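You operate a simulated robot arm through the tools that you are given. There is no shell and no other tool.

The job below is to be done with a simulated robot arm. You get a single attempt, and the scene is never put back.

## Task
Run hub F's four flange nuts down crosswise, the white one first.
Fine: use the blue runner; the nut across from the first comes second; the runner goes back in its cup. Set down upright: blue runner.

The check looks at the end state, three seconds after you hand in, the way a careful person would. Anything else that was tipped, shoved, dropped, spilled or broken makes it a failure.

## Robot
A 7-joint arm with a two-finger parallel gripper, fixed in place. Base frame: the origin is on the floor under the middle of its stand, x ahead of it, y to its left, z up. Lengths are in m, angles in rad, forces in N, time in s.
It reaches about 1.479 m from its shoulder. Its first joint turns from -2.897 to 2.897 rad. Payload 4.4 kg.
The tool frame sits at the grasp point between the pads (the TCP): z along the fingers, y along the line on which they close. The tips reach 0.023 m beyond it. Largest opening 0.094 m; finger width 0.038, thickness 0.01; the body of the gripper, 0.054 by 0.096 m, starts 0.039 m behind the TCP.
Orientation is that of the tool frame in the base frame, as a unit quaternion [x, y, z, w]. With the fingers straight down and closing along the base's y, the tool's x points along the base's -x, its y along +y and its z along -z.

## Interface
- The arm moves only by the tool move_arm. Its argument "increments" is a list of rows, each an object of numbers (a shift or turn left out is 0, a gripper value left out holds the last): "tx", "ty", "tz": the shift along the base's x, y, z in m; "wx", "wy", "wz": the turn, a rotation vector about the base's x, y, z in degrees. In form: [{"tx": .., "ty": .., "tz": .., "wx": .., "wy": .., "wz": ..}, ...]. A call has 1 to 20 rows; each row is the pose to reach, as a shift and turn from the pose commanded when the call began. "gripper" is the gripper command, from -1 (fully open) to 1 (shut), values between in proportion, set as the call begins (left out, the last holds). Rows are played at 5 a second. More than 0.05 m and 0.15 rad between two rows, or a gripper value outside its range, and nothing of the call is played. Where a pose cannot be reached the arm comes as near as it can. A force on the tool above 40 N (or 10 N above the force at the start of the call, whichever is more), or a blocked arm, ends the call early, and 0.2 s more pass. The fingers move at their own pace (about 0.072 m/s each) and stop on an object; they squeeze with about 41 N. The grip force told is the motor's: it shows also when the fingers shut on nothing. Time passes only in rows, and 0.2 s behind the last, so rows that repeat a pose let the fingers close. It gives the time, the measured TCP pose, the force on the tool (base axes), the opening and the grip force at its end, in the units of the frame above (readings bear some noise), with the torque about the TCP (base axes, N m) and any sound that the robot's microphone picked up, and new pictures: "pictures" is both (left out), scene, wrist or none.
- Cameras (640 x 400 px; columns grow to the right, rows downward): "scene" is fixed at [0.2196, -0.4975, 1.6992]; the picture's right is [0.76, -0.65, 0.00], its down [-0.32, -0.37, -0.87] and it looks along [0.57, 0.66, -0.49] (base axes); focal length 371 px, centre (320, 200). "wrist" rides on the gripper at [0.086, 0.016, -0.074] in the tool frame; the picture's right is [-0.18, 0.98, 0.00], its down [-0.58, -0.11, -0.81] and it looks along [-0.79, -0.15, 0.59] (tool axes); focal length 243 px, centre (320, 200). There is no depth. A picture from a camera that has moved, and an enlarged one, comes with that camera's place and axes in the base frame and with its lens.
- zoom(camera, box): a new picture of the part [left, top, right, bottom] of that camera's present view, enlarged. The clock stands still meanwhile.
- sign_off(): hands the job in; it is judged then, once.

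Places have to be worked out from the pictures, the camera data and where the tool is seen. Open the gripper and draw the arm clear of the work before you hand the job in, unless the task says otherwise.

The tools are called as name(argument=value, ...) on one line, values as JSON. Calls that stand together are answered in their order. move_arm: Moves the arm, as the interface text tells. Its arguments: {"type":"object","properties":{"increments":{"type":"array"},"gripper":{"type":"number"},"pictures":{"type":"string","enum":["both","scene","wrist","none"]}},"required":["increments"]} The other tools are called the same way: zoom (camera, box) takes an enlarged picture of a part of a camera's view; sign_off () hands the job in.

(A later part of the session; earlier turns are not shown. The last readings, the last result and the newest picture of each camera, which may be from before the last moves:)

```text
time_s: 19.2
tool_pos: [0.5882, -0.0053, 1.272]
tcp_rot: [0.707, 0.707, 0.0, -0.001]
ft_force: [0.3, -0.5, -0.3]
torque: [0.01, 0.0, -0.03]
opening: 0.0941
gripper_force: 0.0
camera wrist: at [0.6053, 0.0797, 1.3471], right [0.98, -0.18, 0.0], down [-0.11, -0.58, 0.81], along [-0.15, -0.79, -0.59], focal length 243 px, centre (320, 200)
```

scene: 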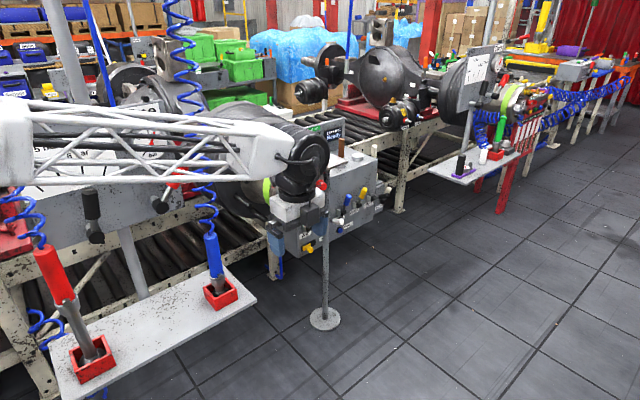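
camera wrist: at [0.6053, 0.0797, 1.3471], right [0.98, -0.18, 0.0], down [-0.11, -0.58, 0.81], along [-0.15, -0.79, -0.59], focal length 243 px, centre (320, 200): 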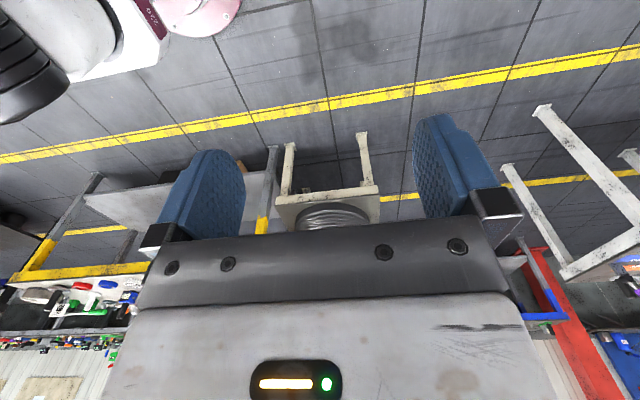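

Both wrist families are reachable. Now I tilt the tool 70° about x so it points +y and slightly down, while moving to a stand-off in front of the runner.

move_arm(increments=[{"wx": 7}, {"wx": 14}, {"wx": 21, "tx": -0.01, "ty": 0.005, "tz": -0.01}, {"wx": 28, "tx": -0.02, "ty": 0.01, "tz": -0.02}, {"wx": 35, "tx": -0.03, "ty": 0.02, "tz": -0.03}, {"wx": 42, "tx": -0.04, "ty": 0.03, "tz": -0.05}, {"wx": 49, "tx": -0.05, "ty": 0.04, "tz": -0.07}, {"wx": 56, "tx": -0.058, "ty": 0.05, "tz": -0.09}, {"wx": 63, "tx": -0.058, "ty": 0.06, "tz": -0.11}, {"wx": 70, "tx": -0.058, "ty": 0.07, "tz": -0.13}, {"wx": 70, "tx": -0.058, "ty": 0.09, "tz": -0.145}, {"wx": 70, "tx": -0.058, "ty": 0.09, "tz": -0.145}])

```text
time_s: 21.8
tool_pos: [0.5298, 0.0834, 1.1252]
tcp_rot: [0.579, 0.579, 0.406, -0.405]
ft_force: [-0.7, 1.1, 0.1]
torque: [-0.01, -0.02, -0.01]
opening: 0.094
gripper_force: 0.0
camera wrist: at [0.5464, 0.0421, 1.2337], right [0.98, -0.06, -0.17], down [-0.11, -0.96, -0.27], along [-0.15, 0.29, -0.95], focal length 243 px, centre (320, 200)
```

scene: 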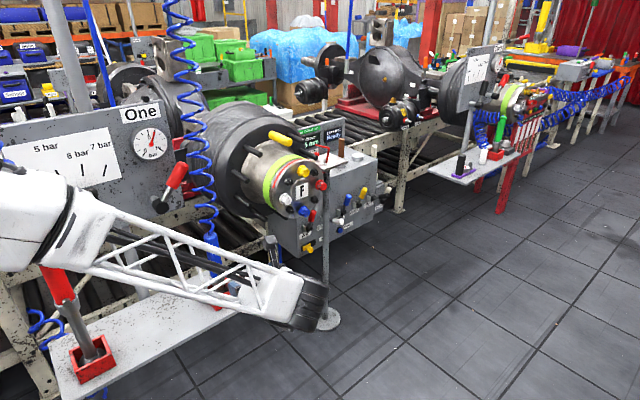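
wrist: 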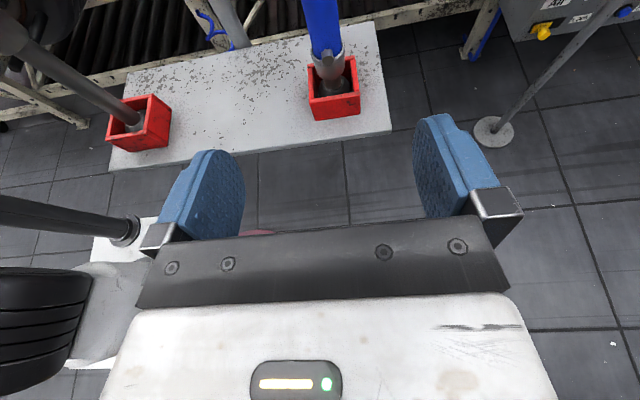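

The orientation is as planned and the blue runner is dead ahead. I zoom to check the lateral alignment before closing in.

zoom(camera="wrist", box=[280, 0, 380, 130])

```text
3.08 times, centred on (330, 65) of wrist
camera zoom: at [0.5464, 0.0421, 1.2337], right [0.98, -0.06, -0.17], down [-0.11, -0.96, -0.27], along [-0.15, 0.29, -0.95], focal length 746 px, centre (289, 615)
```

zoom: 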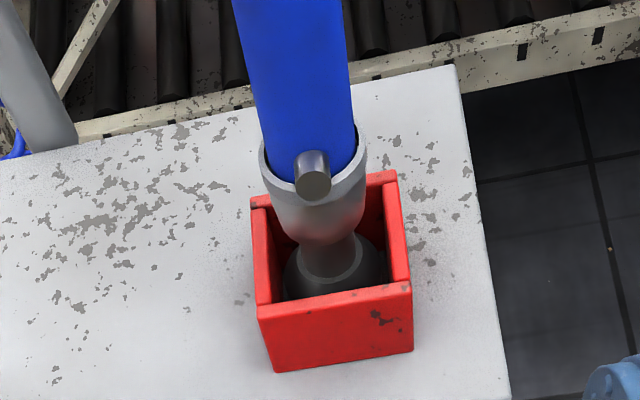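

Alignment in x is good (handle at x≈0.530). I advance along +y with the fingers open to straddle the handle at z≈1.07.

move_arm(increments=[{"ty": 0.04, "tz": -0.01}, {"ty": 0.08, "tz": -0.02}, {"ty": 0.12, "tz": -0.03}, {"ty": 0.16, "tz": -0.04}, {"ty": 0.195, "tz": -0.05}, {"ty": 0.226, "tz": -0.055}, {"ty": 0.226, "tz": -0.055}])

```text
time_s: 23.4
tool_pos: [0.5309, 0.3081, 1.0739]
tcp_rot: [0.579, 0.579, 0.405, -0.406]
ft_force: [0.5, -0.1, -0.5]
torque: [0.02, 0.0, 0.01]
opening: 0.0938
gripper_force: 0.0
camera wrist: at [0.5483, 0.2669, 1.1819], right [0.98, -0.06, -0.17], down [-0.11, -0.96, -0.27], along [-0.15, 0.28, -0.95], focal length 243 px, centre (320, 200)
```

scene: 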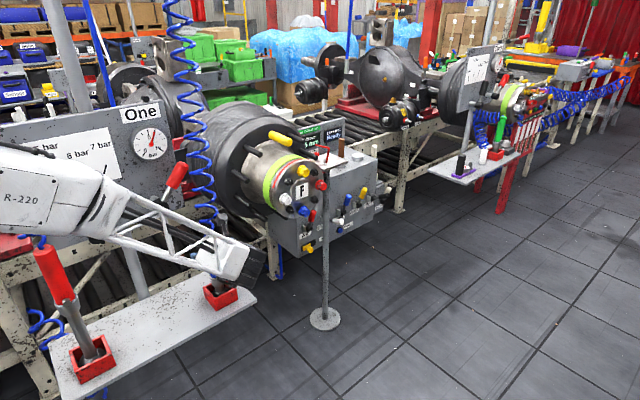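
wrist: 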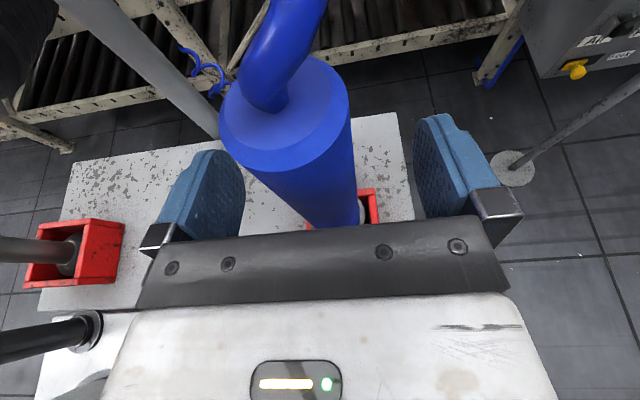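

The handle passes right through the grasp point between the fingers. I close the gripper.

move_arm(increments=[{"tx": 0}, {"tx": 0}, {"tx": 0}, {"tx": 0}], gripper=1)

```text
time_s: 24.4
tool_pos: [0.5306, 0.3081, 1.0728]
tcp_rot: [0.579, 0.579, 0.406, -0.406]
ft_force: [-3.3, 1.2, 2.5]
torque: [0.11, 0.43, 0.0]
opening: 0.0351
gripper_force: 41.0
camera wrist: at [0.5482, 0.2666, 1.1821], right [0.98, -0.06, -0.17], down [-0.11, -0.96, -0.27], along [-0.15, 0.28, -0.95], focal length 243 px, centre (320, 200)
```

scene: 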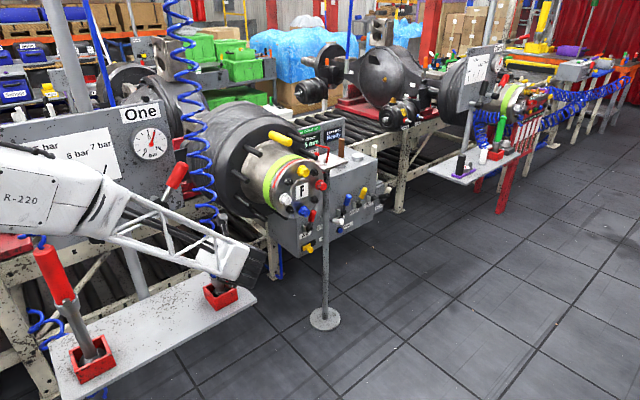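
wrist: 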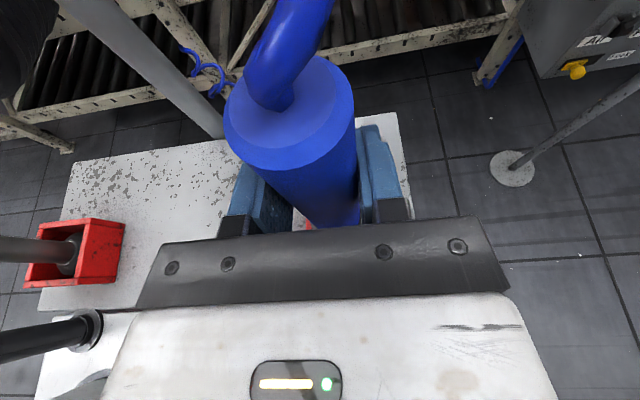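

The grip holds at 35 mm with low side forces. I lift straight up out of the cup by 0.12 m.

move_arm(increments=[{"tz": 0.015}, {"tz": 0.03}, {"tz": 0.045}, {"tz": 0.06}, {"tz": 0.08}, {"tz": 0.1}, {"tz": 0.12}, {"tz": 0.12}])

```text
time_s: 26.2
tool_pos: [0.5318, 0.3099, 1.1937]
tcp_rot: [0.579, 0.579, 0.406, -0.406]
ft_force: [-0.3, -0.8, -9.6]
torque: [-0.02, 0.0, 0.01]
opening: 0.0351
gripper_force: 40.7
camera wrist: at [0.549, 0.2685, 1.3014], right [0.98, -0.06, -0.17], down [-0.11, -0.96, -0.27], along [-0.15, 0.28, -0.95], focal length 243 px, centre (320, 200)
```

scene: 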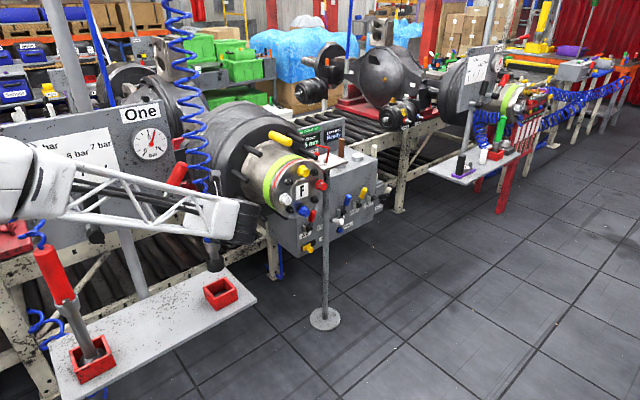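
wrist: 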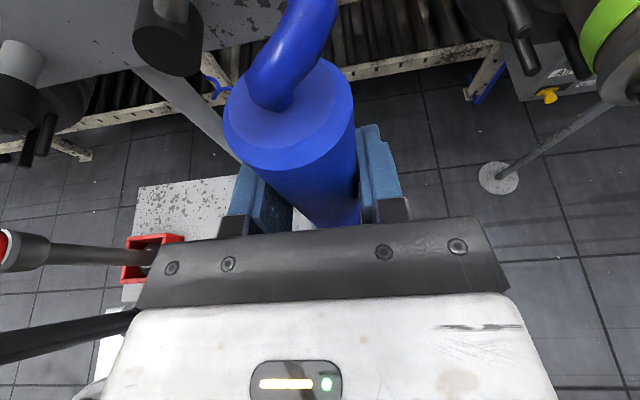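

The runner is out of the cup (load about 10 N). I zoom to see its socket and how the runner sits in the gripper.

zoom(camera="scene", box=[170, 180, 270, 320])

zoom(camera="wrist", box=[200, 0, 420, 240])

```text
2.86 times, centred on (220, 250) of scene
camera zoom: at [0.2196, -0.4975, 1.6992], right [0.76, -0.65, 0.0], down [-0.32, -0.37, -0.87], along [0.57, 0.66, -0.49], focal length 1061 px, centre (606, 57)
```

zoom: 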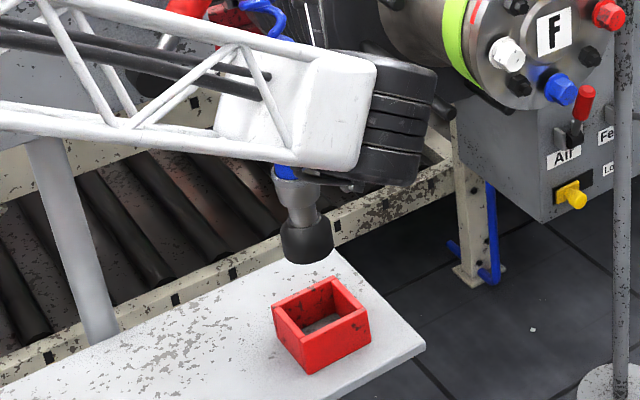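

```text
1.67 times, centred on (310, 120) of wrist
camera zoom: at [0.549, 0.2685, 1.3014], right [0.98, -0.06, -0.17], down [-0.11, -0.96, -0.27], along [-0.15, 0.28, -0.95], focal length 404 px, centre (337, 333)
```

zoom: 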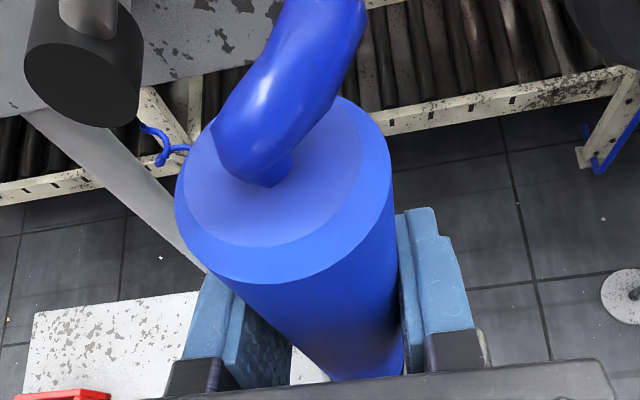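

The socket tip sits about 0.170 m below the grasp point. To run the nuts with the hose hanging free and not under the forearm, the wrist should be rolled the other way (camera below) at pickup, so I set the runner straight back into its cup and will re-grip it.

move_arm(increments=[{"tz": -0.02}, {"tz": -0.04}, {"tz": -0.06}, {"tz": -0.075}, {"tz": -0.09}, {"tz": -0.1}, {"tz": -0.11}, {"tz": -0.116}, {"tz": -0.119}, {"tz": -0.119}])

```text
time_s: 28.4
tool_pos: [0.5314, 0.3113, 1.0733]
tcp_rot: [0.578, 0.579, 0.407, -0.406]
ft_force: [-4.3, -1.4, 16.4]
torque: [-0.77, 1.06, -0.04]
opening: 0.0349
gripper_force: 40.8
camera wrist: at [0.5485, 0.2694, 1.182], right [0.98, -0.06, -0.17], down [-0.11, -0.96, -0.27], along [-0.15, 0.29, -0.95], focal length 243 px, centre (320, 200)
```

scene: 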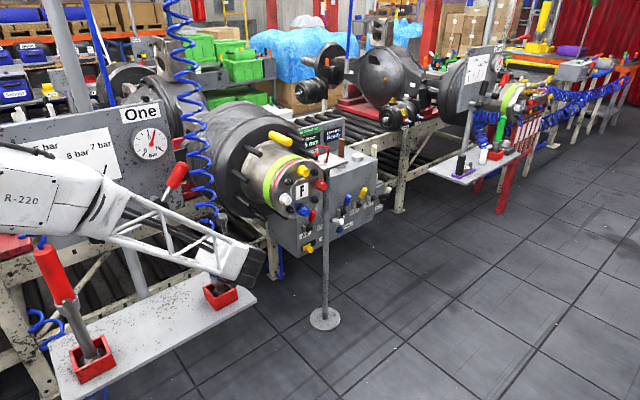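
wrist: 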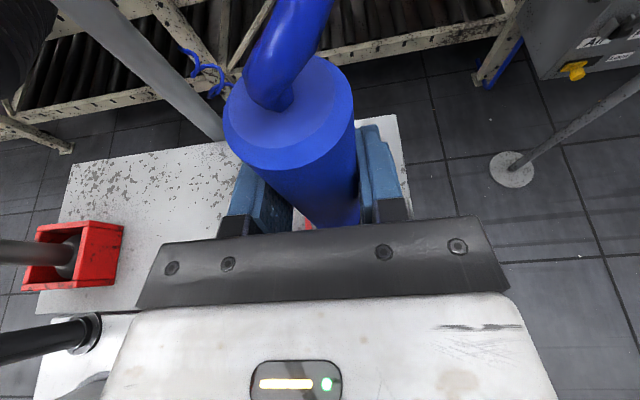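

The tip has met the cup floor (16 N up). I ease up 2 mm and open the gripper, then back straight out.

move_arm(increments=[{"tz": 0.002}, {"tz": 0.002}], pictures="none")

move_arm(increments=[{"tz": 0}, {"tz": 0}, {"tz": 0}, {"tz": 0}], gripper=-1)

```text
time_s: 29.0
tool_pos: [0.5313, 0.3105, 1.0746]
tcp_rot: [0.579, 0.579, 0.406, -0.406]
ft_force: [3.9, -0.3, 1.1]
torque: [0.04, -0.77, -0.11]
opening: 0.0348
gripper_force: 41.0
```

```text
time_s: 30.0
tool_pos: [0.5301, 0.3107, 1.0736]
tcp_rot: [0.579, 0.579, 0.406, -0.406]
ft_force: [-0.4, 0.6, -0.1]
torque: [0.0, 0.0, 0.01]
opening: 0.0939
gripper_force: 0.2
camera wrist: at [0.548, 0.2697, 1.1823], right [0.98, -0.06, -0.17], down [-0.11, -0.96, -0.27], along [-0.15, 0.28, -0.95], focal length 243 px, centre (320, 200)
```

scene: 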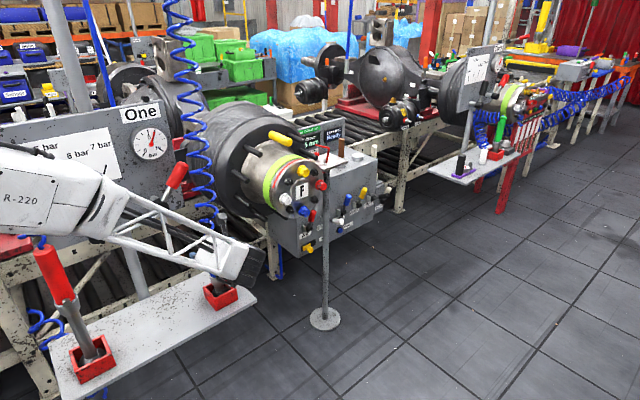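
wrist: 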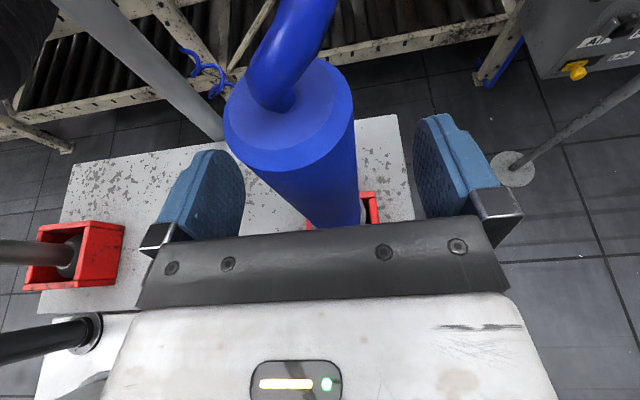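

Released cleanly; the runner stands upright in its cup. I back straight out and rise, then level the tool to point down.

move_arm(increments=[{"ty": -0.04, "tz": 0.01}, {"ty": -0.08, "tz": 0.02}, {"ty": -0.12, "tz": 0.03}, {"ty": -0.16, "tz": 0.04}, {"ty": -0.2, "tz": 0.05}, {"ty": -0.24, "tz": 0.07}, {"ty": -0.27, "tz": 0.1}, {"ty": -0.29, "tz": 0.13}], pictures="none")

move_arm(increments=[{"wx": -7, "tz": 0.01}, {"wx": -14, "tz": 0.02}, {"wx": -21, "tz": 0.03}, {"wx": -28, "tz": 0.04}, {"wx": -35, "tz": 0.05}, {"wx": -42, "tz": 0.06}, {"wx": -49, "tz": 0.07}, {"wx": -56, "tz": 0.07}, {"wx": -63, "tz": 0.07}, {"wx": -70, "tz": 0.07}])

```text
time_s: 31.8
tool_pos: [0.5304, 0.0198, 1.2056]
tcp_rot: [0.579, 0.58, 0.405, -0.406]
ft_force: [0.0, -1.0, 0.2]
torque: [0.0, -0.01, 0.0]
opening: 0.0939
gripper_force: 0.2
```

```text
time_s: 34.0
tool_pos: [0.5295, 0.0188, 1.2748]
tcp_rot: [0.707, 0.707, -0.001, 0.001]
ft_force: [-0.1, -0.2, -0.1]
torque: [0.03, 0.01, 0.02]
opening: 0.094
gripper_force: 0.0
camera wrist: at [0.5475, 0.1052, 1.35], right [0.98, -0.18, 0.0], down [-0.11, -0.58, 0.81], along [-0.15, -0.79, -0.59], focal length 243 px, centre (320, 200)
```

scene: 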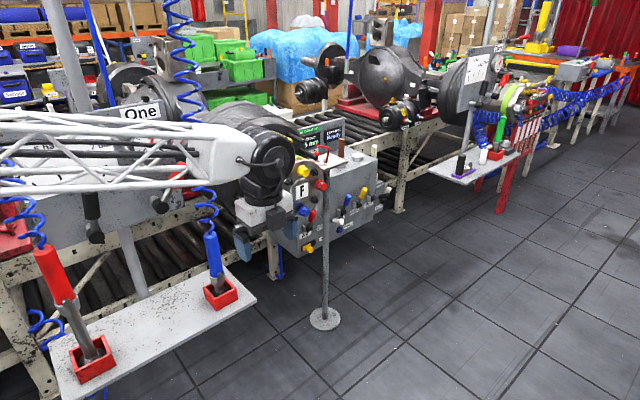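
wrist: 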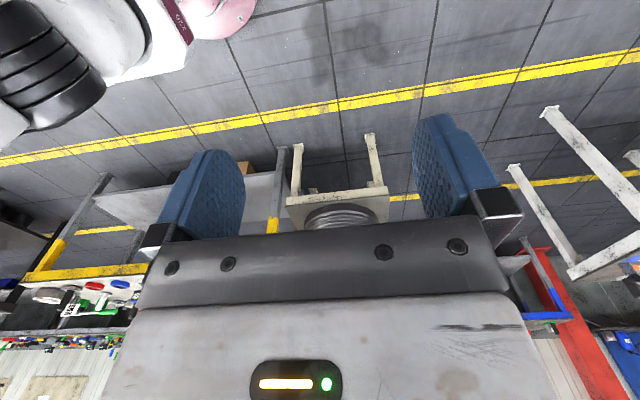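

The runner stands as before. I turn the tool +150° about the vertical, then tilt it forward toward heading 60° so the camera ends up underneath.

move_arm(increments=[{"wz": 8}, {"wz": 16}, {"wz": 24}, {"wz": 32}, {"wz": 40}, {"wz": 48}, {"wz": 56}, {"wz": 64}, {"wz": 72}, {"wz": 80}, {"wz": 88}, {"wz": 96}, {"wz": 104}, {"wz": 112}, {"wz": 120}, {"wz": 128}, {"wz": 136}, {"wz": 143}, {"wz": 150}, {"wz": 150}], pictures="none")

move_arm(increments=[{"wx": 6.062, "wy": -3.5, "tx": -0.01}, {"wx": 12.124, "wy": -7, "tx": -0.02}, {"wx": 18.187, "wy": -10.5, "tx": -0.03, "tz": -0.01}, {"wx": 24.249, "wy": -14, "tx": -0.04, "ty": 0.01, "tz": -0.02}, {"wx": 30.311, "wy": -17.5, "tx": -0.05, "ty": 0.02, "tz": -0.03}, {"wx": 36.373, "wy": -21, "tx": -0.06, "ty": 0.03, "tz": -0.04}, {"wx": 42.435, "wy": -24.5, "tx": -0.07, "ty": 0.04, "tz": -0.05}, {"wx": 48.497, "wy": -28, "tx": -0.08, "ty": 0.05, "tz": -0.06}, {"wx": 54.56, "wy": -31.5, "tx": -0.09, "ty": 0.06, "tz": -0.07}, {"wx": 60.622, "wy": -35, "tx": -0.0935, "ty": 0.07, "tz": -0.08}, {"wx": 60.622, "wy": -35, "tx": -0.0935, "ty": 0.08, "tz": -0.09}])

```text
time_s: 38.2
tool_pos: [0.5315, 0.0193, 1.2741]
tcp_rot: [-0.501, 0.865, 0.0, 0.0]
ft_force: [0.8, 0.6, -0.1]
torque: [-0.04, 0.01, 0.02]
opening: 0.0938
gripper_force: 0.1
```

```text
time_s: 40.6
tool_pos: [0.4389, 0.1021, 1.1836]
tcp_rot: [-0.41, 0.709, 0.288, 0.497]
ft_force: [1.0, 0.6, -0.2]
torque: [-0.04, 0.0, 0.0]
opening: 0.0939
gripper_force: 0.0
camera wrist: at [0.3758, 0.0229, 1.1289], right [-0.82, 0.55, 0.17], down [-0.19, -0.54, 0.82], along [0.54, 0.64, 0.54], focal length 243 px, centre (320, 200)
```

scene: 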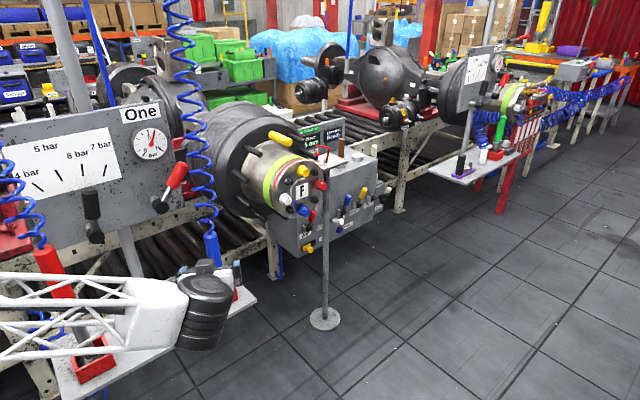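
wrist: 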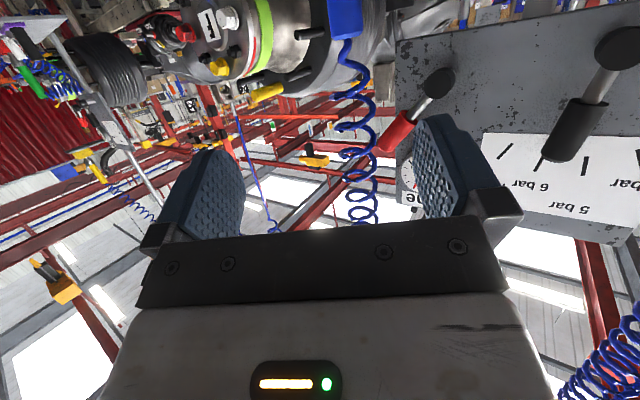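

Orientation is good, with the camera underneath and the runner ahead. I go to the stand-off and then advance along the finger direction to straddle the handle.

move_arm(increments=[{"tx": 0.008, "ty": 0.04, "tz": -0.028}, {"tx": 0.016, "ty": 0.079, "tz": -0.0555}, {"tx": 0.0325, "ty": 0.1075, "tz": -0.0675}, {"tx": 0.049, "ty": 0.136, "tz": -0.0795}, {"tx": 0.063, "ty": 0.1605, "tz": -0.09}, {"tx": 0.077, "ty": 0.185, "tz": -0.1}, {"tx": 0.0911, "ty": 0.2089, "tz": -0.11}, {"tx": 0.0911, "ty": 0.2089, "tz": -0.11}])

```text
time_s: 42.4
tool_pos: [0.5286, 0.3107, 1.0764]
tcp_rot: [-0.409, 0.709, 0.287, 0.497]
ft_force: [0.7, 0.4, 0.6]
torque: [0.03, -0.01, 0.02]
opening: 0.094
gripper_force: 0.0
camera wrist: at [0.4652, 0.2311, 1.0201], right [-0.82, 0.55, 0.17], down [-0.18, -0.54, 0.82], along [0.54, 0.64, 0.54], focal length 243 px, centre (320, 200)
```

scene: 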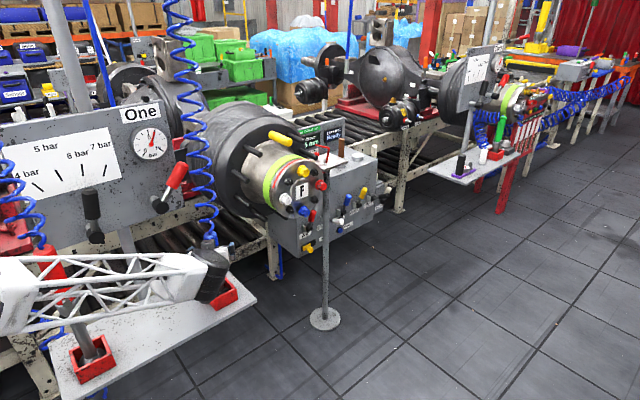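
wrist: 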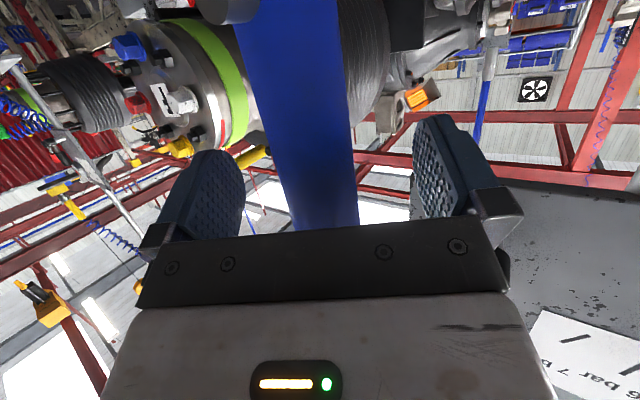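

The handle is centred between the fingers. I close on it.

move_arm(increments=[{"tx": 0}, {"tx": 0}, {"tx": 0}, {"tx": 0}], gripper=1)

```text
time_s: 43.4
tool_pos: [0.5287, 0.3088, 1.0751]
tcp_rot: [-0.409, 0.71, 0.287, 0.497]
ft_force: [3.9, -2.0, 1.0]
torque: [-0.16, -0.37, -0.02]
opening: 0.0354
gripper_force: 40.9
camera wrist: at [0.4652, 0.2309, 1.0204], right [-0.82, 0.55, 0.17], down [-0.19, -0.54, 0.82], along [0.54, 0.64, 0.54], focal length 243 px, centre (320, 200)
```

scene: 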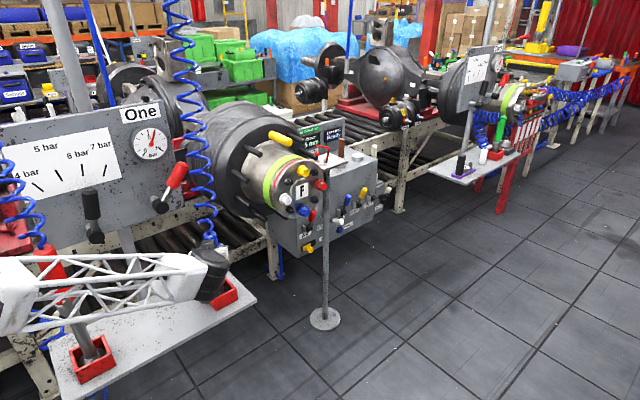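
wrist: 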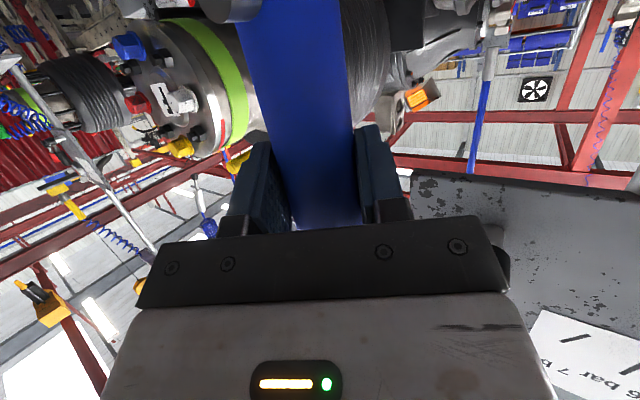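

Held at 35 mm. I lift it straight up out of the cup again.

move_arm(increments=[{"tz": 0.015}, {"tz": 0.03}, {"tz": 0.05}, {"tz": 0.07}, {"tz": 0.09}, {"tz": 0.11}, {"tz": 0.13}, {"tz": 0.15}, {"tz": 0.15}])

```text
time_s: 45.4
tool_pos: [0.527, 0.3108, 1.2248]
tcp_rot: [-0.409, 0.71, 0.287, 0.497]
ft_force: [0.0, 0.6, -9.5]
torque: [-0.04, 0.04, 0.01]
opening: 0.0351
gripper_force: 40.7
camera wrist: at [0.4637, 0.2315, 1.1695], right [-0.82, 0.55, 0.17], down [-0.18, -0.54, 0.82], along [0.54, 0.64, 0.54], focal length 243 px, centre (320, 200)
```

scene: 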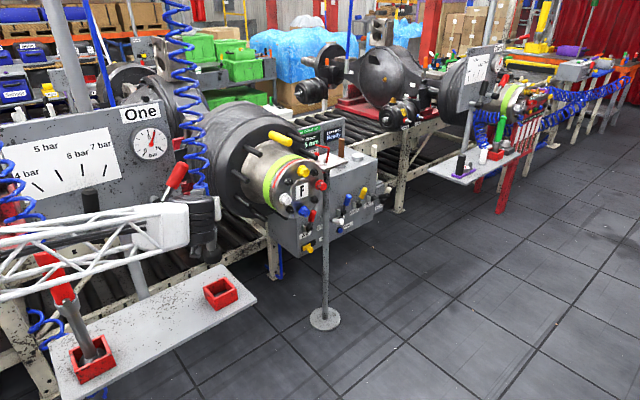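
wrist: 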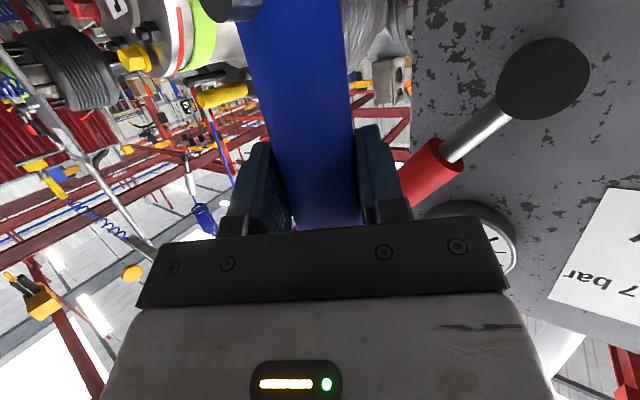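

The runner is clear of the cup. I draw it away from the panel toward open space while turning it -60° about the vertical (runner still upright).

move_arm(increments=[{"ty": -0.03}, {"ty": -0.06}, {"wz": -7.5, "tx": 0.015, "ty": -0.085}, {"wz": -15, "tx": 0.03, "ty": -0.11}, {"wz": -22.5, "tx": 0.045, "ty": -0.13}, {"wz": -30, "tx": 0.06, "ty": -0.15}, {"wz": -37.5, "tx": 0.075, "ty": -0.17}, {"wz": -45, "tx": 0.09, "ty": -0.18}, {"wz": -52.5, "tx": 0.11, "ty": -0.19}, {"wz": -60, "tx": 0.13, "ty": -0.19, "tz": 0.01}, {"wz": -60, "tx": 0.15, "ty": -0.19, "tz": 0.02}])

```text
time_s: 47.8
tool_pos: [0.6774, 0.1198, 1.2422]
tcp_rot: [0.0, 0.82, -0.001, 0.572]
ft_force: [-1.5, -0.3, -13.8]
torque: [-0.03, -0.08, -0.01]
opening: 0.0354
gripper_force: 41.1
camera wrist: at [0.5784, 0.1358, 1.1868], right [0.06, 0.98, 0.17], down [-0.56, -0.11, 0.82], along [0.83, -0.15, 0.54], focal length 243 px, centre (320, 200)
```

scene: 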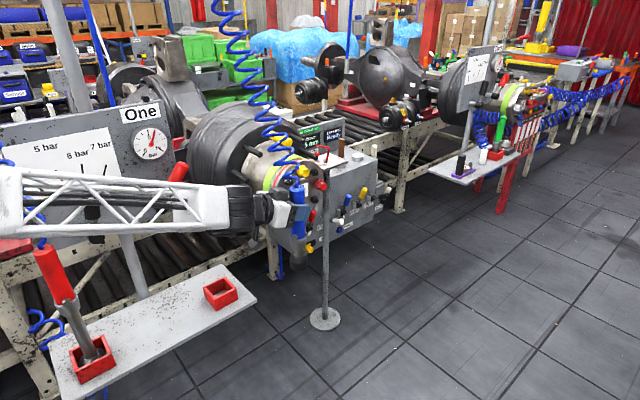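
wrist: 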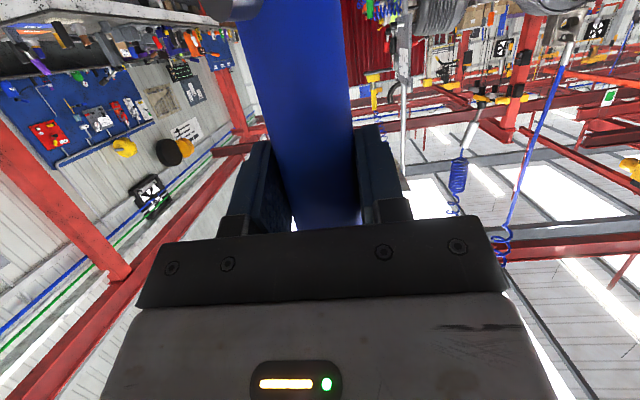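

All good, and the hose hangs free. Now I roll about x by +90° so the socket points +y at the hub side.

move_arm(increments=[{"wx": 7.5}, {"wx": 15}, {"wx": 22.5}, {"wx": 30}, {"wx": 37.5}, {"wx": 45}, {"wx": 52.5}, {"wx": 60}, {"wx": 67.5}, {"wx": 75}, {"wx": 82.5}, {"wx": 90}, {"wx": 90}])

```text
time_s: 50.6
tool_pos: [0.6778, 0.1185, 1.2444]
tcp_rot: [0.406, 0.579, 0.579, 0.406]
ft_force: [-0.5, 0.4, -9.9]
torque: [-0.63, 0.03, 0.02]
opening: 0.0351
gripper_force: 40.9
camera wrist: at [0.5793, 0.174, 1.2615], right [0.06, -0.17, 0.98], down [-0.56, -0.82, -0.11], along [0.83, -0.54, -0.15], focal length 243 px, centre (320, 200)
```

scene: 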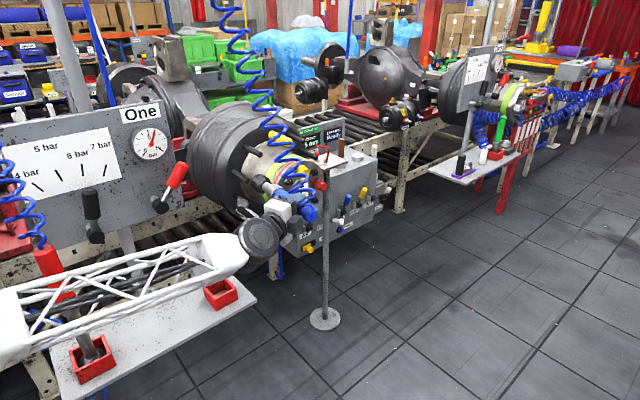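
wrist: 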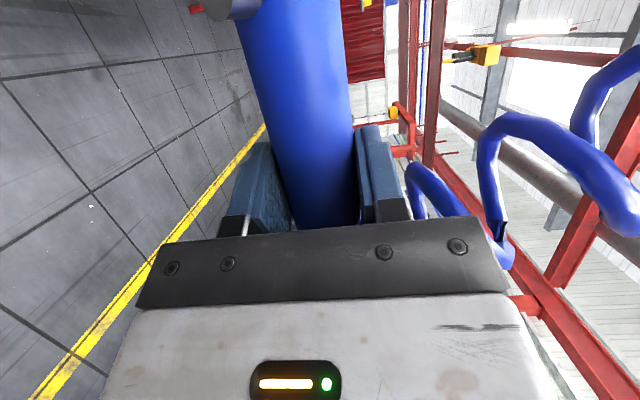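

zoom(camera="scene", box=[220, 140, 360, 260])

zoom(camera="scene", box=[0, 200, 200, 400])

```text
3.33 times, centred on (290, 200) of scene
camera zoom: at [0.2196, -0.4975, 1.6992], right [0.76, -0.65, 0.0], down [-0.32, -0.37, -0.87], along [0.57, 0.66, -0.49], focal length 1238 px, centre (420, 200)
```

zoom: 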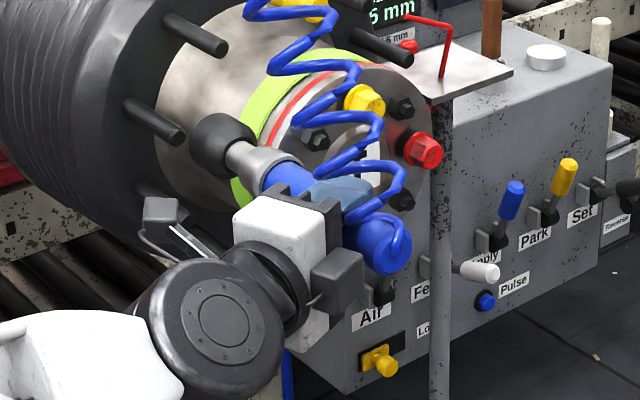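

```text
2.00 times, centred on (100, 300) of scene
camera zoom: at [0.2196, -0.4975, 1.6992], right [0.76, -0.65, 0.0], down [-0.32, -0.37, -0.87], along [0.57, 0.66, -0.49], focal length 743 px, centre (760, 0)
```

zoom: 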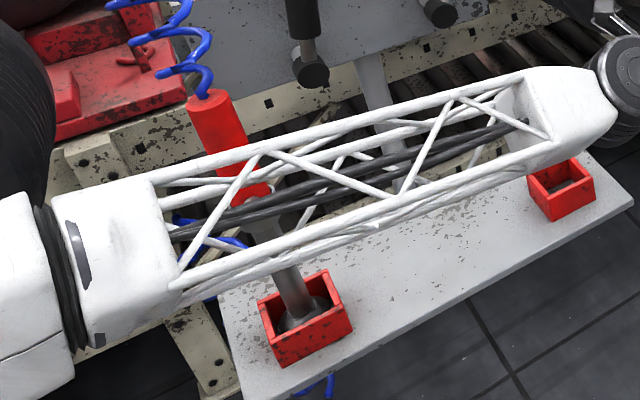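

The runner now points at the hub side with the gripper holding from the robot side, and the scene camera has a clear view. I zoom in to check the runner's axis line against the expected +y direction.

zoom(camera="scene", box=[250, 160, 330, 230])

```text
5.71 times, centred on (290, 195) of scene
camera zoom: at [0.2196, -0.4975, 1.6992], right [0.76, -0.65, 0.0], down [-0.32, -0.37, -0.87], along [0.57, 0.66, -0.49], focal length 2122 px, centre (491, 229)
```

zoom: 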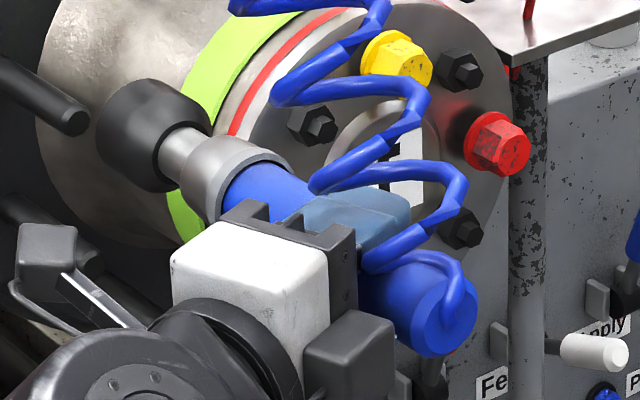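

Using the nuts as a check, the scene camera has a small pitch bias (~0.005 rad); allowing for it the runner axis agrees with the tool pose to a few mm. I move to stand-off in front of the white nut (axis x 0.869, z 1.062), tip about 5 cm short.

move_arm(increments=[{"tx": 0.03, "ty": 0.0, "tz": -0.02}, {"tx": 0.06, "ty": 0.005, "tz": -0.05}, {"tx": 0.09, "ty": 0.015, "tz": -0.08}, {"tx": 0.12, "ty": 0.03, "tz": -0.11}, {"tx": 0.15, "ty": 0.045, "tz": -0.14}, {"tx": 0.175, "ty": 0.06, "tz": -0.165}, {"tx": 0.191, "ty": 0.075, "tz": -0.182}, {"tx": 0.191, "ty": 0.08, "tz": -0.182}])

```text
time_s: 52.4
tool_pos: [0.8702, 0.1989, 1.0614]
tcp_rot: [0.406, 0.579, 0.579, 0.406]
ft_force: [0.5, -1.0, -8.4]
torque: [-0.66, 0.04, -0.02]
opening: 0.0349
gripper_force: 41.0
camera wrist: at [0.7722, 0.2535, 1.0791], right [0.06, -0.17, 0.98], down [-0.56, -0.82, -0.11], along [0.83, -0.54, -0.15], focal length 243 px, centre (320, 200)
```

scene: 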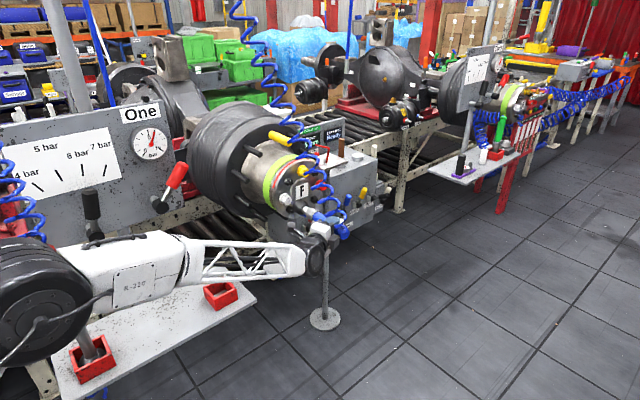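
wrist: 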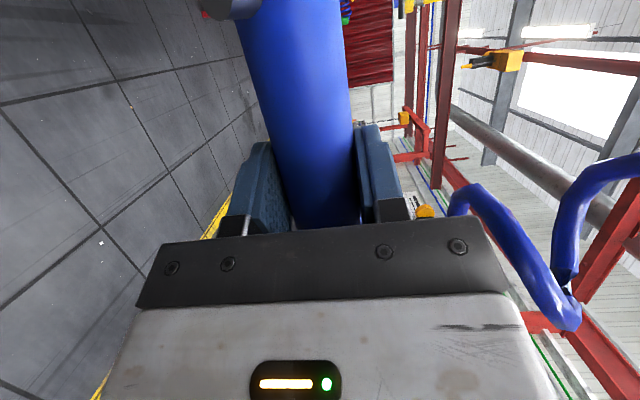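

zoom(camera="scene", box=[260, 150, 360, 240])

zoom(camera="scene", box=[265, 165, 325, 220])

```text
4.44 times, centred on (310, 195) of scene
camera zoom: at [0.2196, -0.4975, 1.6992], right [0.76, -0.65, 0.0], down [-0.32, -0.37, -0.87], along [0.57, 0.66, -0.49], focal length 1651 px, centre (364, 222)
```

zoom: 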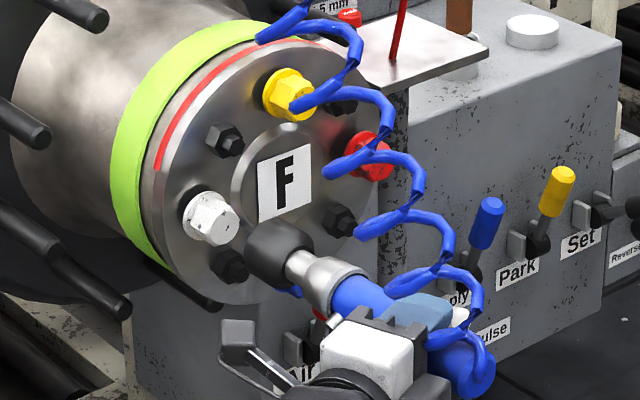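

```text
7.27 times, centred on (295, 192) of scene
camera zoom: at [0.2196, -0.4975, 1.6992], right [0.76, -0.65, 0.0], down [-0.32, -0.37, -0.87], along [0.57, 0.66, -0.49], focal length 2701 px, centre (502, 254)
```

zoom: 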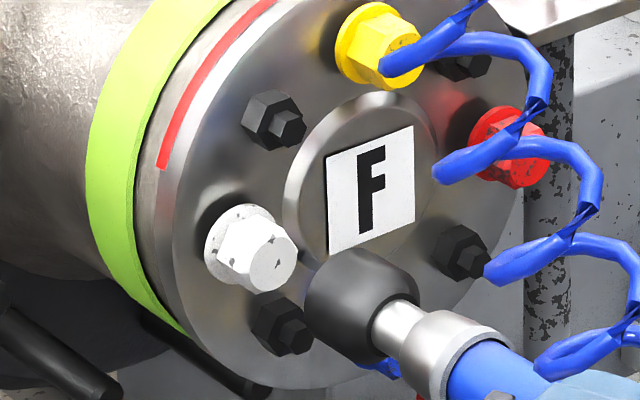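

The view is clear. I zoom closer to measure the offset between socket axis and the white nut.

zoom(camera="scene", box=[280, 180, 320, 205])

zoom(camera="scene", box=[290, 190, 350, 240])

```text
16.00 times, centred on (300, 192) of scene
camera zoom: at [0.2196, -0.4975, 1.6992], right [0.76, -0.65, 0.0], down [-0.32, -0.37, -0.87], along [0.57, 0.66, -0.49], focal length 5942 px, centre (640, 320)
```

zoom: 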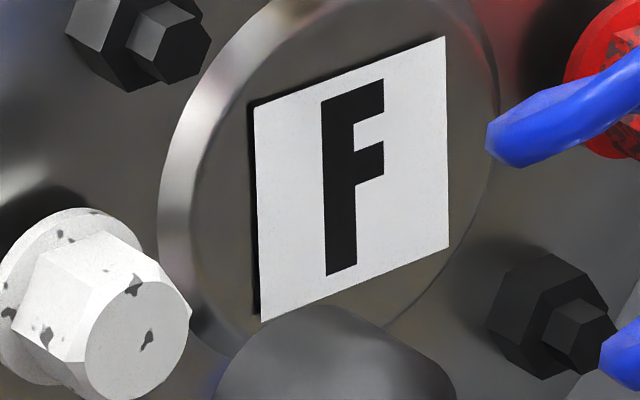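

```text
8.00 times, centred on (320, 215) of scene
camera zoom: at [0.2196, -0.4975, 1.6992], right [0.76, -0.65, 0.0], down [-0.32, -0.37, -0.87], along [0.57, 0.66, -0.49], focal length 2971 px, centre (320, 80)
```

zoom: 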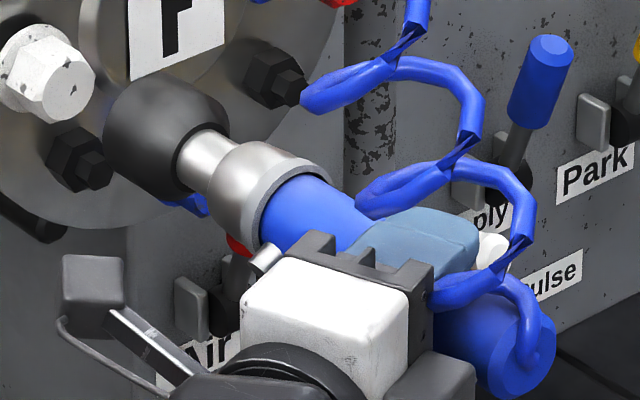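

The socket appears a few mm off the nut's axis line in this view. To separate x from z I measure the handle's pose in the gripper from the wrist camera.

zoom(camera="wrist", box=[220, 0, 380, 240])

zoom(camera="scene", box=[325, 215, 365, 245])

zoom(camera="scene", box=[290, 185, 330, 215])

```text
1.67 times, centred on (300, 120) of wrist
camera zoom: at [0.7722, 0.2535, 1.0791], right [0.06, -0.17, 0.98], down [-0.56, -0.82, -0.11], along [0.83, -0.54, -0.15], focal length 404 px, centre (353, 333)
```

zoom: 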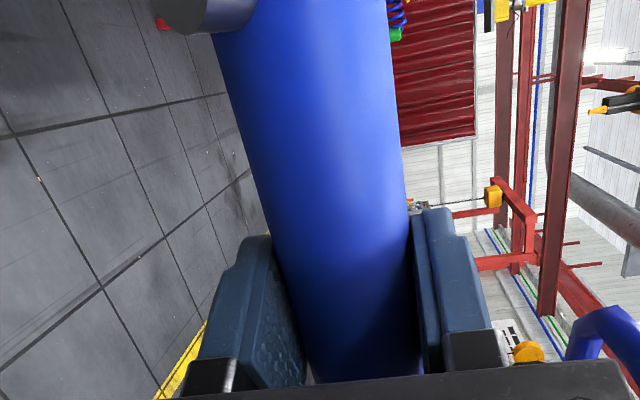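

```text
13.33 times, centred on (345, 230) of scene
camera zoom: at [0.2196, -0.4975, 1.6992], right [0.76, -0.65, 0.0], down [-0.32, -0.37, -0.87], along [0.57, 0.66, -0.49], focal length 4952 px, centre (-13, -200)
```

zoom: 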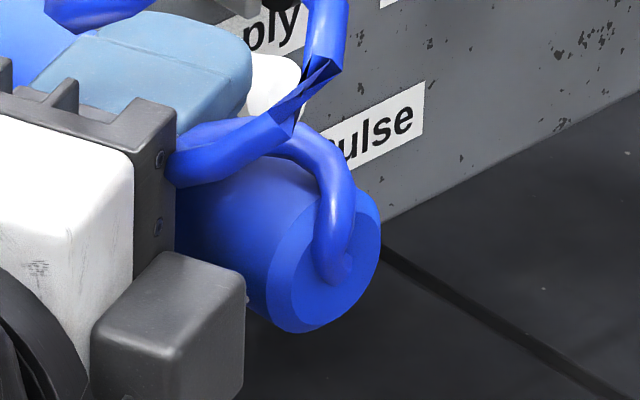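

```text
13.33 times, centred on (310, 200) of scene
camera zoom: at [0.2196, -0.4975, 1.6992], right [0.76, -0.65, 0.0], down [-0.32, -0.37, -0.87], along [0.57, 0.66, -0.49], focal length 4952 px, centre (453, 200)
```

zoom: 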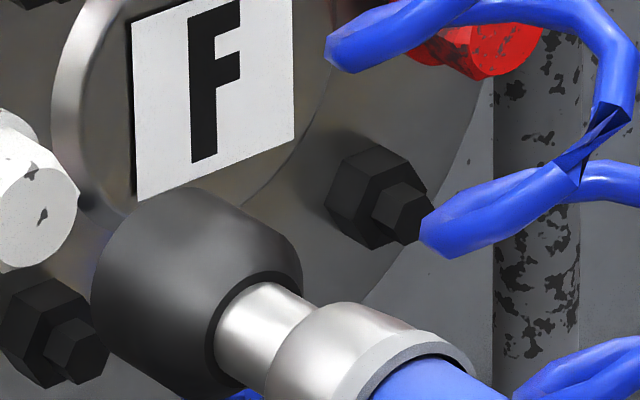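

zoom(camera="wrist", box=[220, 20, 284, 60])

zoom(camera="wrist", box=[230, 95, 294, 135])

zoom(camera="wrist", box=[310, 20, 374, 60])

zoom(camera="wrist", box=[320, 80, 384, 120])

zoom(camera="wrist", box=[270, 185, 334, 225])

```text
10.00 times, centred on (252, 40) of wrist
camera zoom: at [0.7722, 0.2535, 1.0791], right [0.06, -0.17, 0.98], down [-0.56, -0.82, -0.11], along [0.83, -0.54, -0.15], focal length 2426 px, centre (1000, 1800)
```

zoom: 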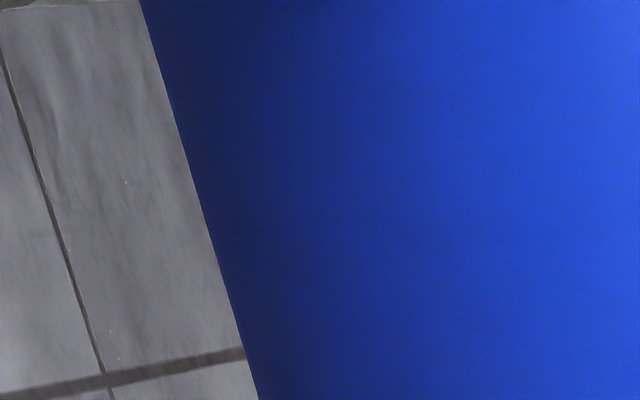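

```text
10.00 times, centred on (262, 115) of wrist
camera zoom: at [0.7722, 0.2535, 1.0791], right [0.06, -0.17, 0.98], down [-0.56, -0.82, -0.11], along [0.83, -0.54, -0.15], focal length 2426 px, centre (900, 1050)
```

zoom: 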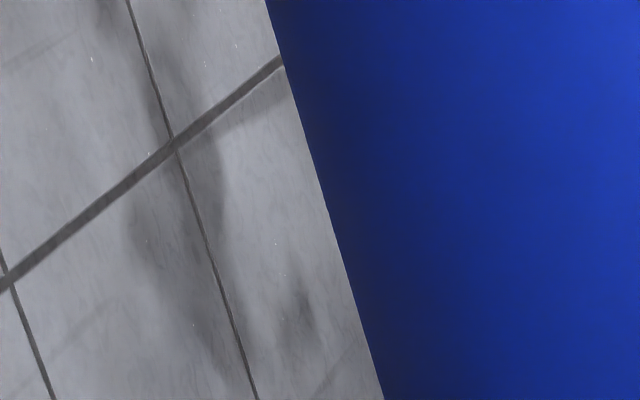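

```text
10.00 times, centred on (342, 40) of wrist
camera zoom: at [0.7722, 0.2535, 1.0791], right [0.06, -0.17, 0.98], down [-0.56, -0.82, -0.11], along [0.83, -0.54, -0.15], focal length 2426 px, centre (100, 1800)
```

zoom: 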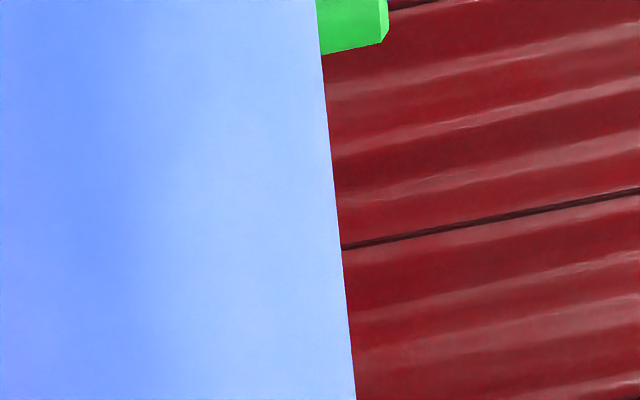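

```text
10.00 times, centred on (352, 100) of wrist
camera zoom: at [0.7722, 0.2535, 1.0791], right [0.06, -0.17, 0.98], down [-0.56, -0.82, -0.11], along [0.83, -0.54, -0.15], focal length 2426 px, centre (0, 1200)
```

zoom: 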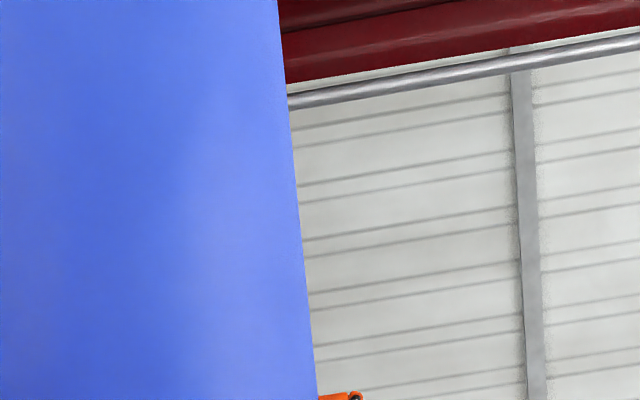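

```text
10.00 times, centred on (302, 205) of wrist
camera zoom: at [0.7722, 0.2535, 1.0791], right [0.06, -0.17, 0.98], down [-0.56, -0.82, -0.11], along [0.83, -0.54, -0.15], focal length 2426 px, centre (500, 150)
```

zoom: 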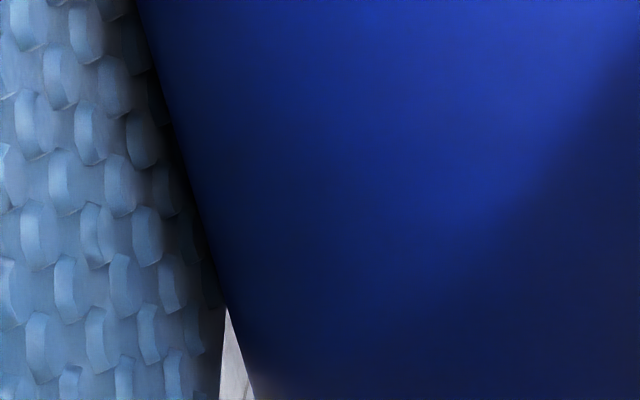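

Wrist-camera edges say the handle axis is parallel to +y within 0.4° and about 2 mm off the TCP in +x, which doesn't fully agree with the scene view. I measure the nuts more finely in the scene camera to calibrate it.

zoom(camera="scene", box=[272, 185, 304, 205])

zoom(camera="scene", box=[285, 160, 317, 180])

zoom(camera="scene", box=[305, 170, 337, 190])

zoom(camera="scene", box=[292, 195, 324, 215])

```text
16.00 times, centred on (288, 195) of scene
camera zoom: at [0.2196, -0.4975, 1.6992], right [0.76, -0.65, 0.0], down [-0.32, -0.37, -0.87], along [0.57, 0.66, -0.49], focal length 5942 px, centre (832, 280)
```

zoom: 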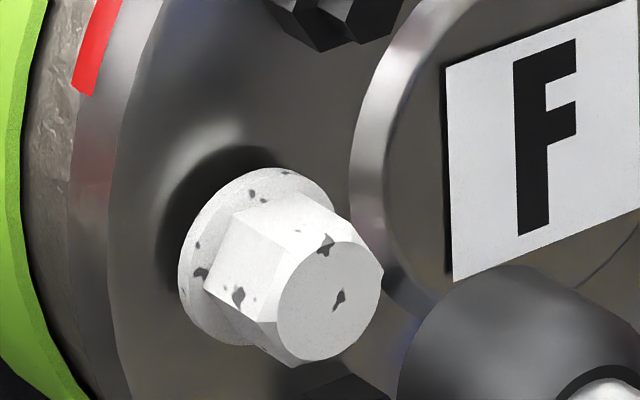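

```text
16.00 times, centred on (301, 170) of scene
camera zoom: at [0.2196, -0.4975, 1.6992], right [0.76, -0.65, 0.0], down [-0.32, -0.37, -0.87], along [0.57, 0.66, -0.49], focal length 5942 px, centre (624, 680)
```

zoom: 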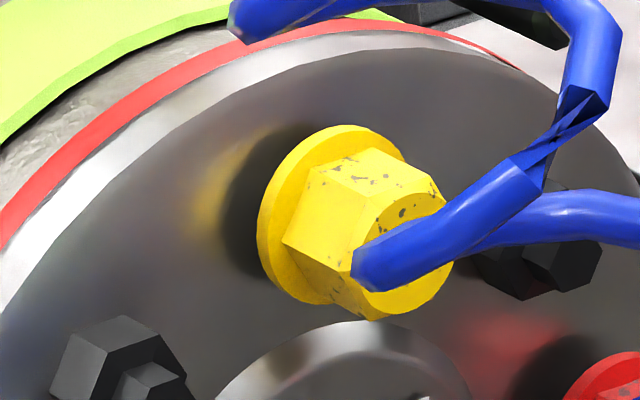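

```text
16.00 times, centred on (321, 180) of scene
camera zoom: at [0.2196, -0.4975, 1.6992], right [0.76, -0.65, 0.0], down [-0.32, -0.37, -0.87], along [0.57, 0.66, -0.49], focal length 5942 px, centre (304, 520)
```

zoom: 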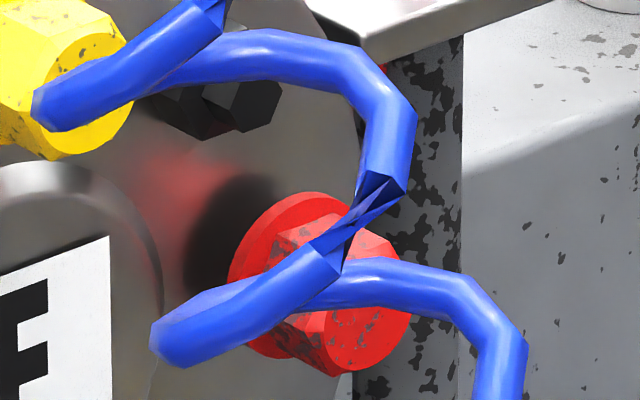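

```text
16.00 times, centred on (308, 205) of scene
camera zoom: at [0.2196, -0.4975, 1.6992], right [0.76, -0.65, 0.0], down [-0.32, -0.37, -0.87], along [0.57, 0.66, -0.49], focal length 5942 px, centre (512, 120)
```

zoom: 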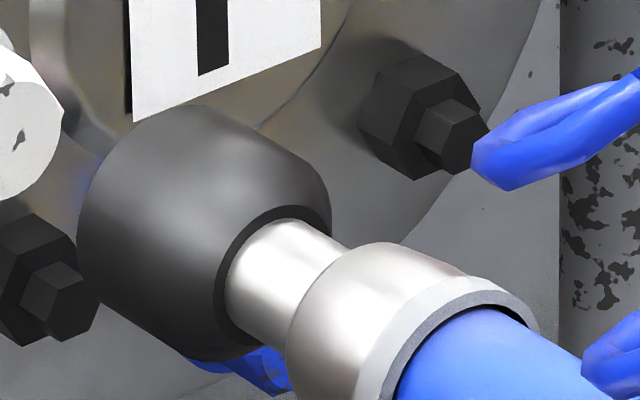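

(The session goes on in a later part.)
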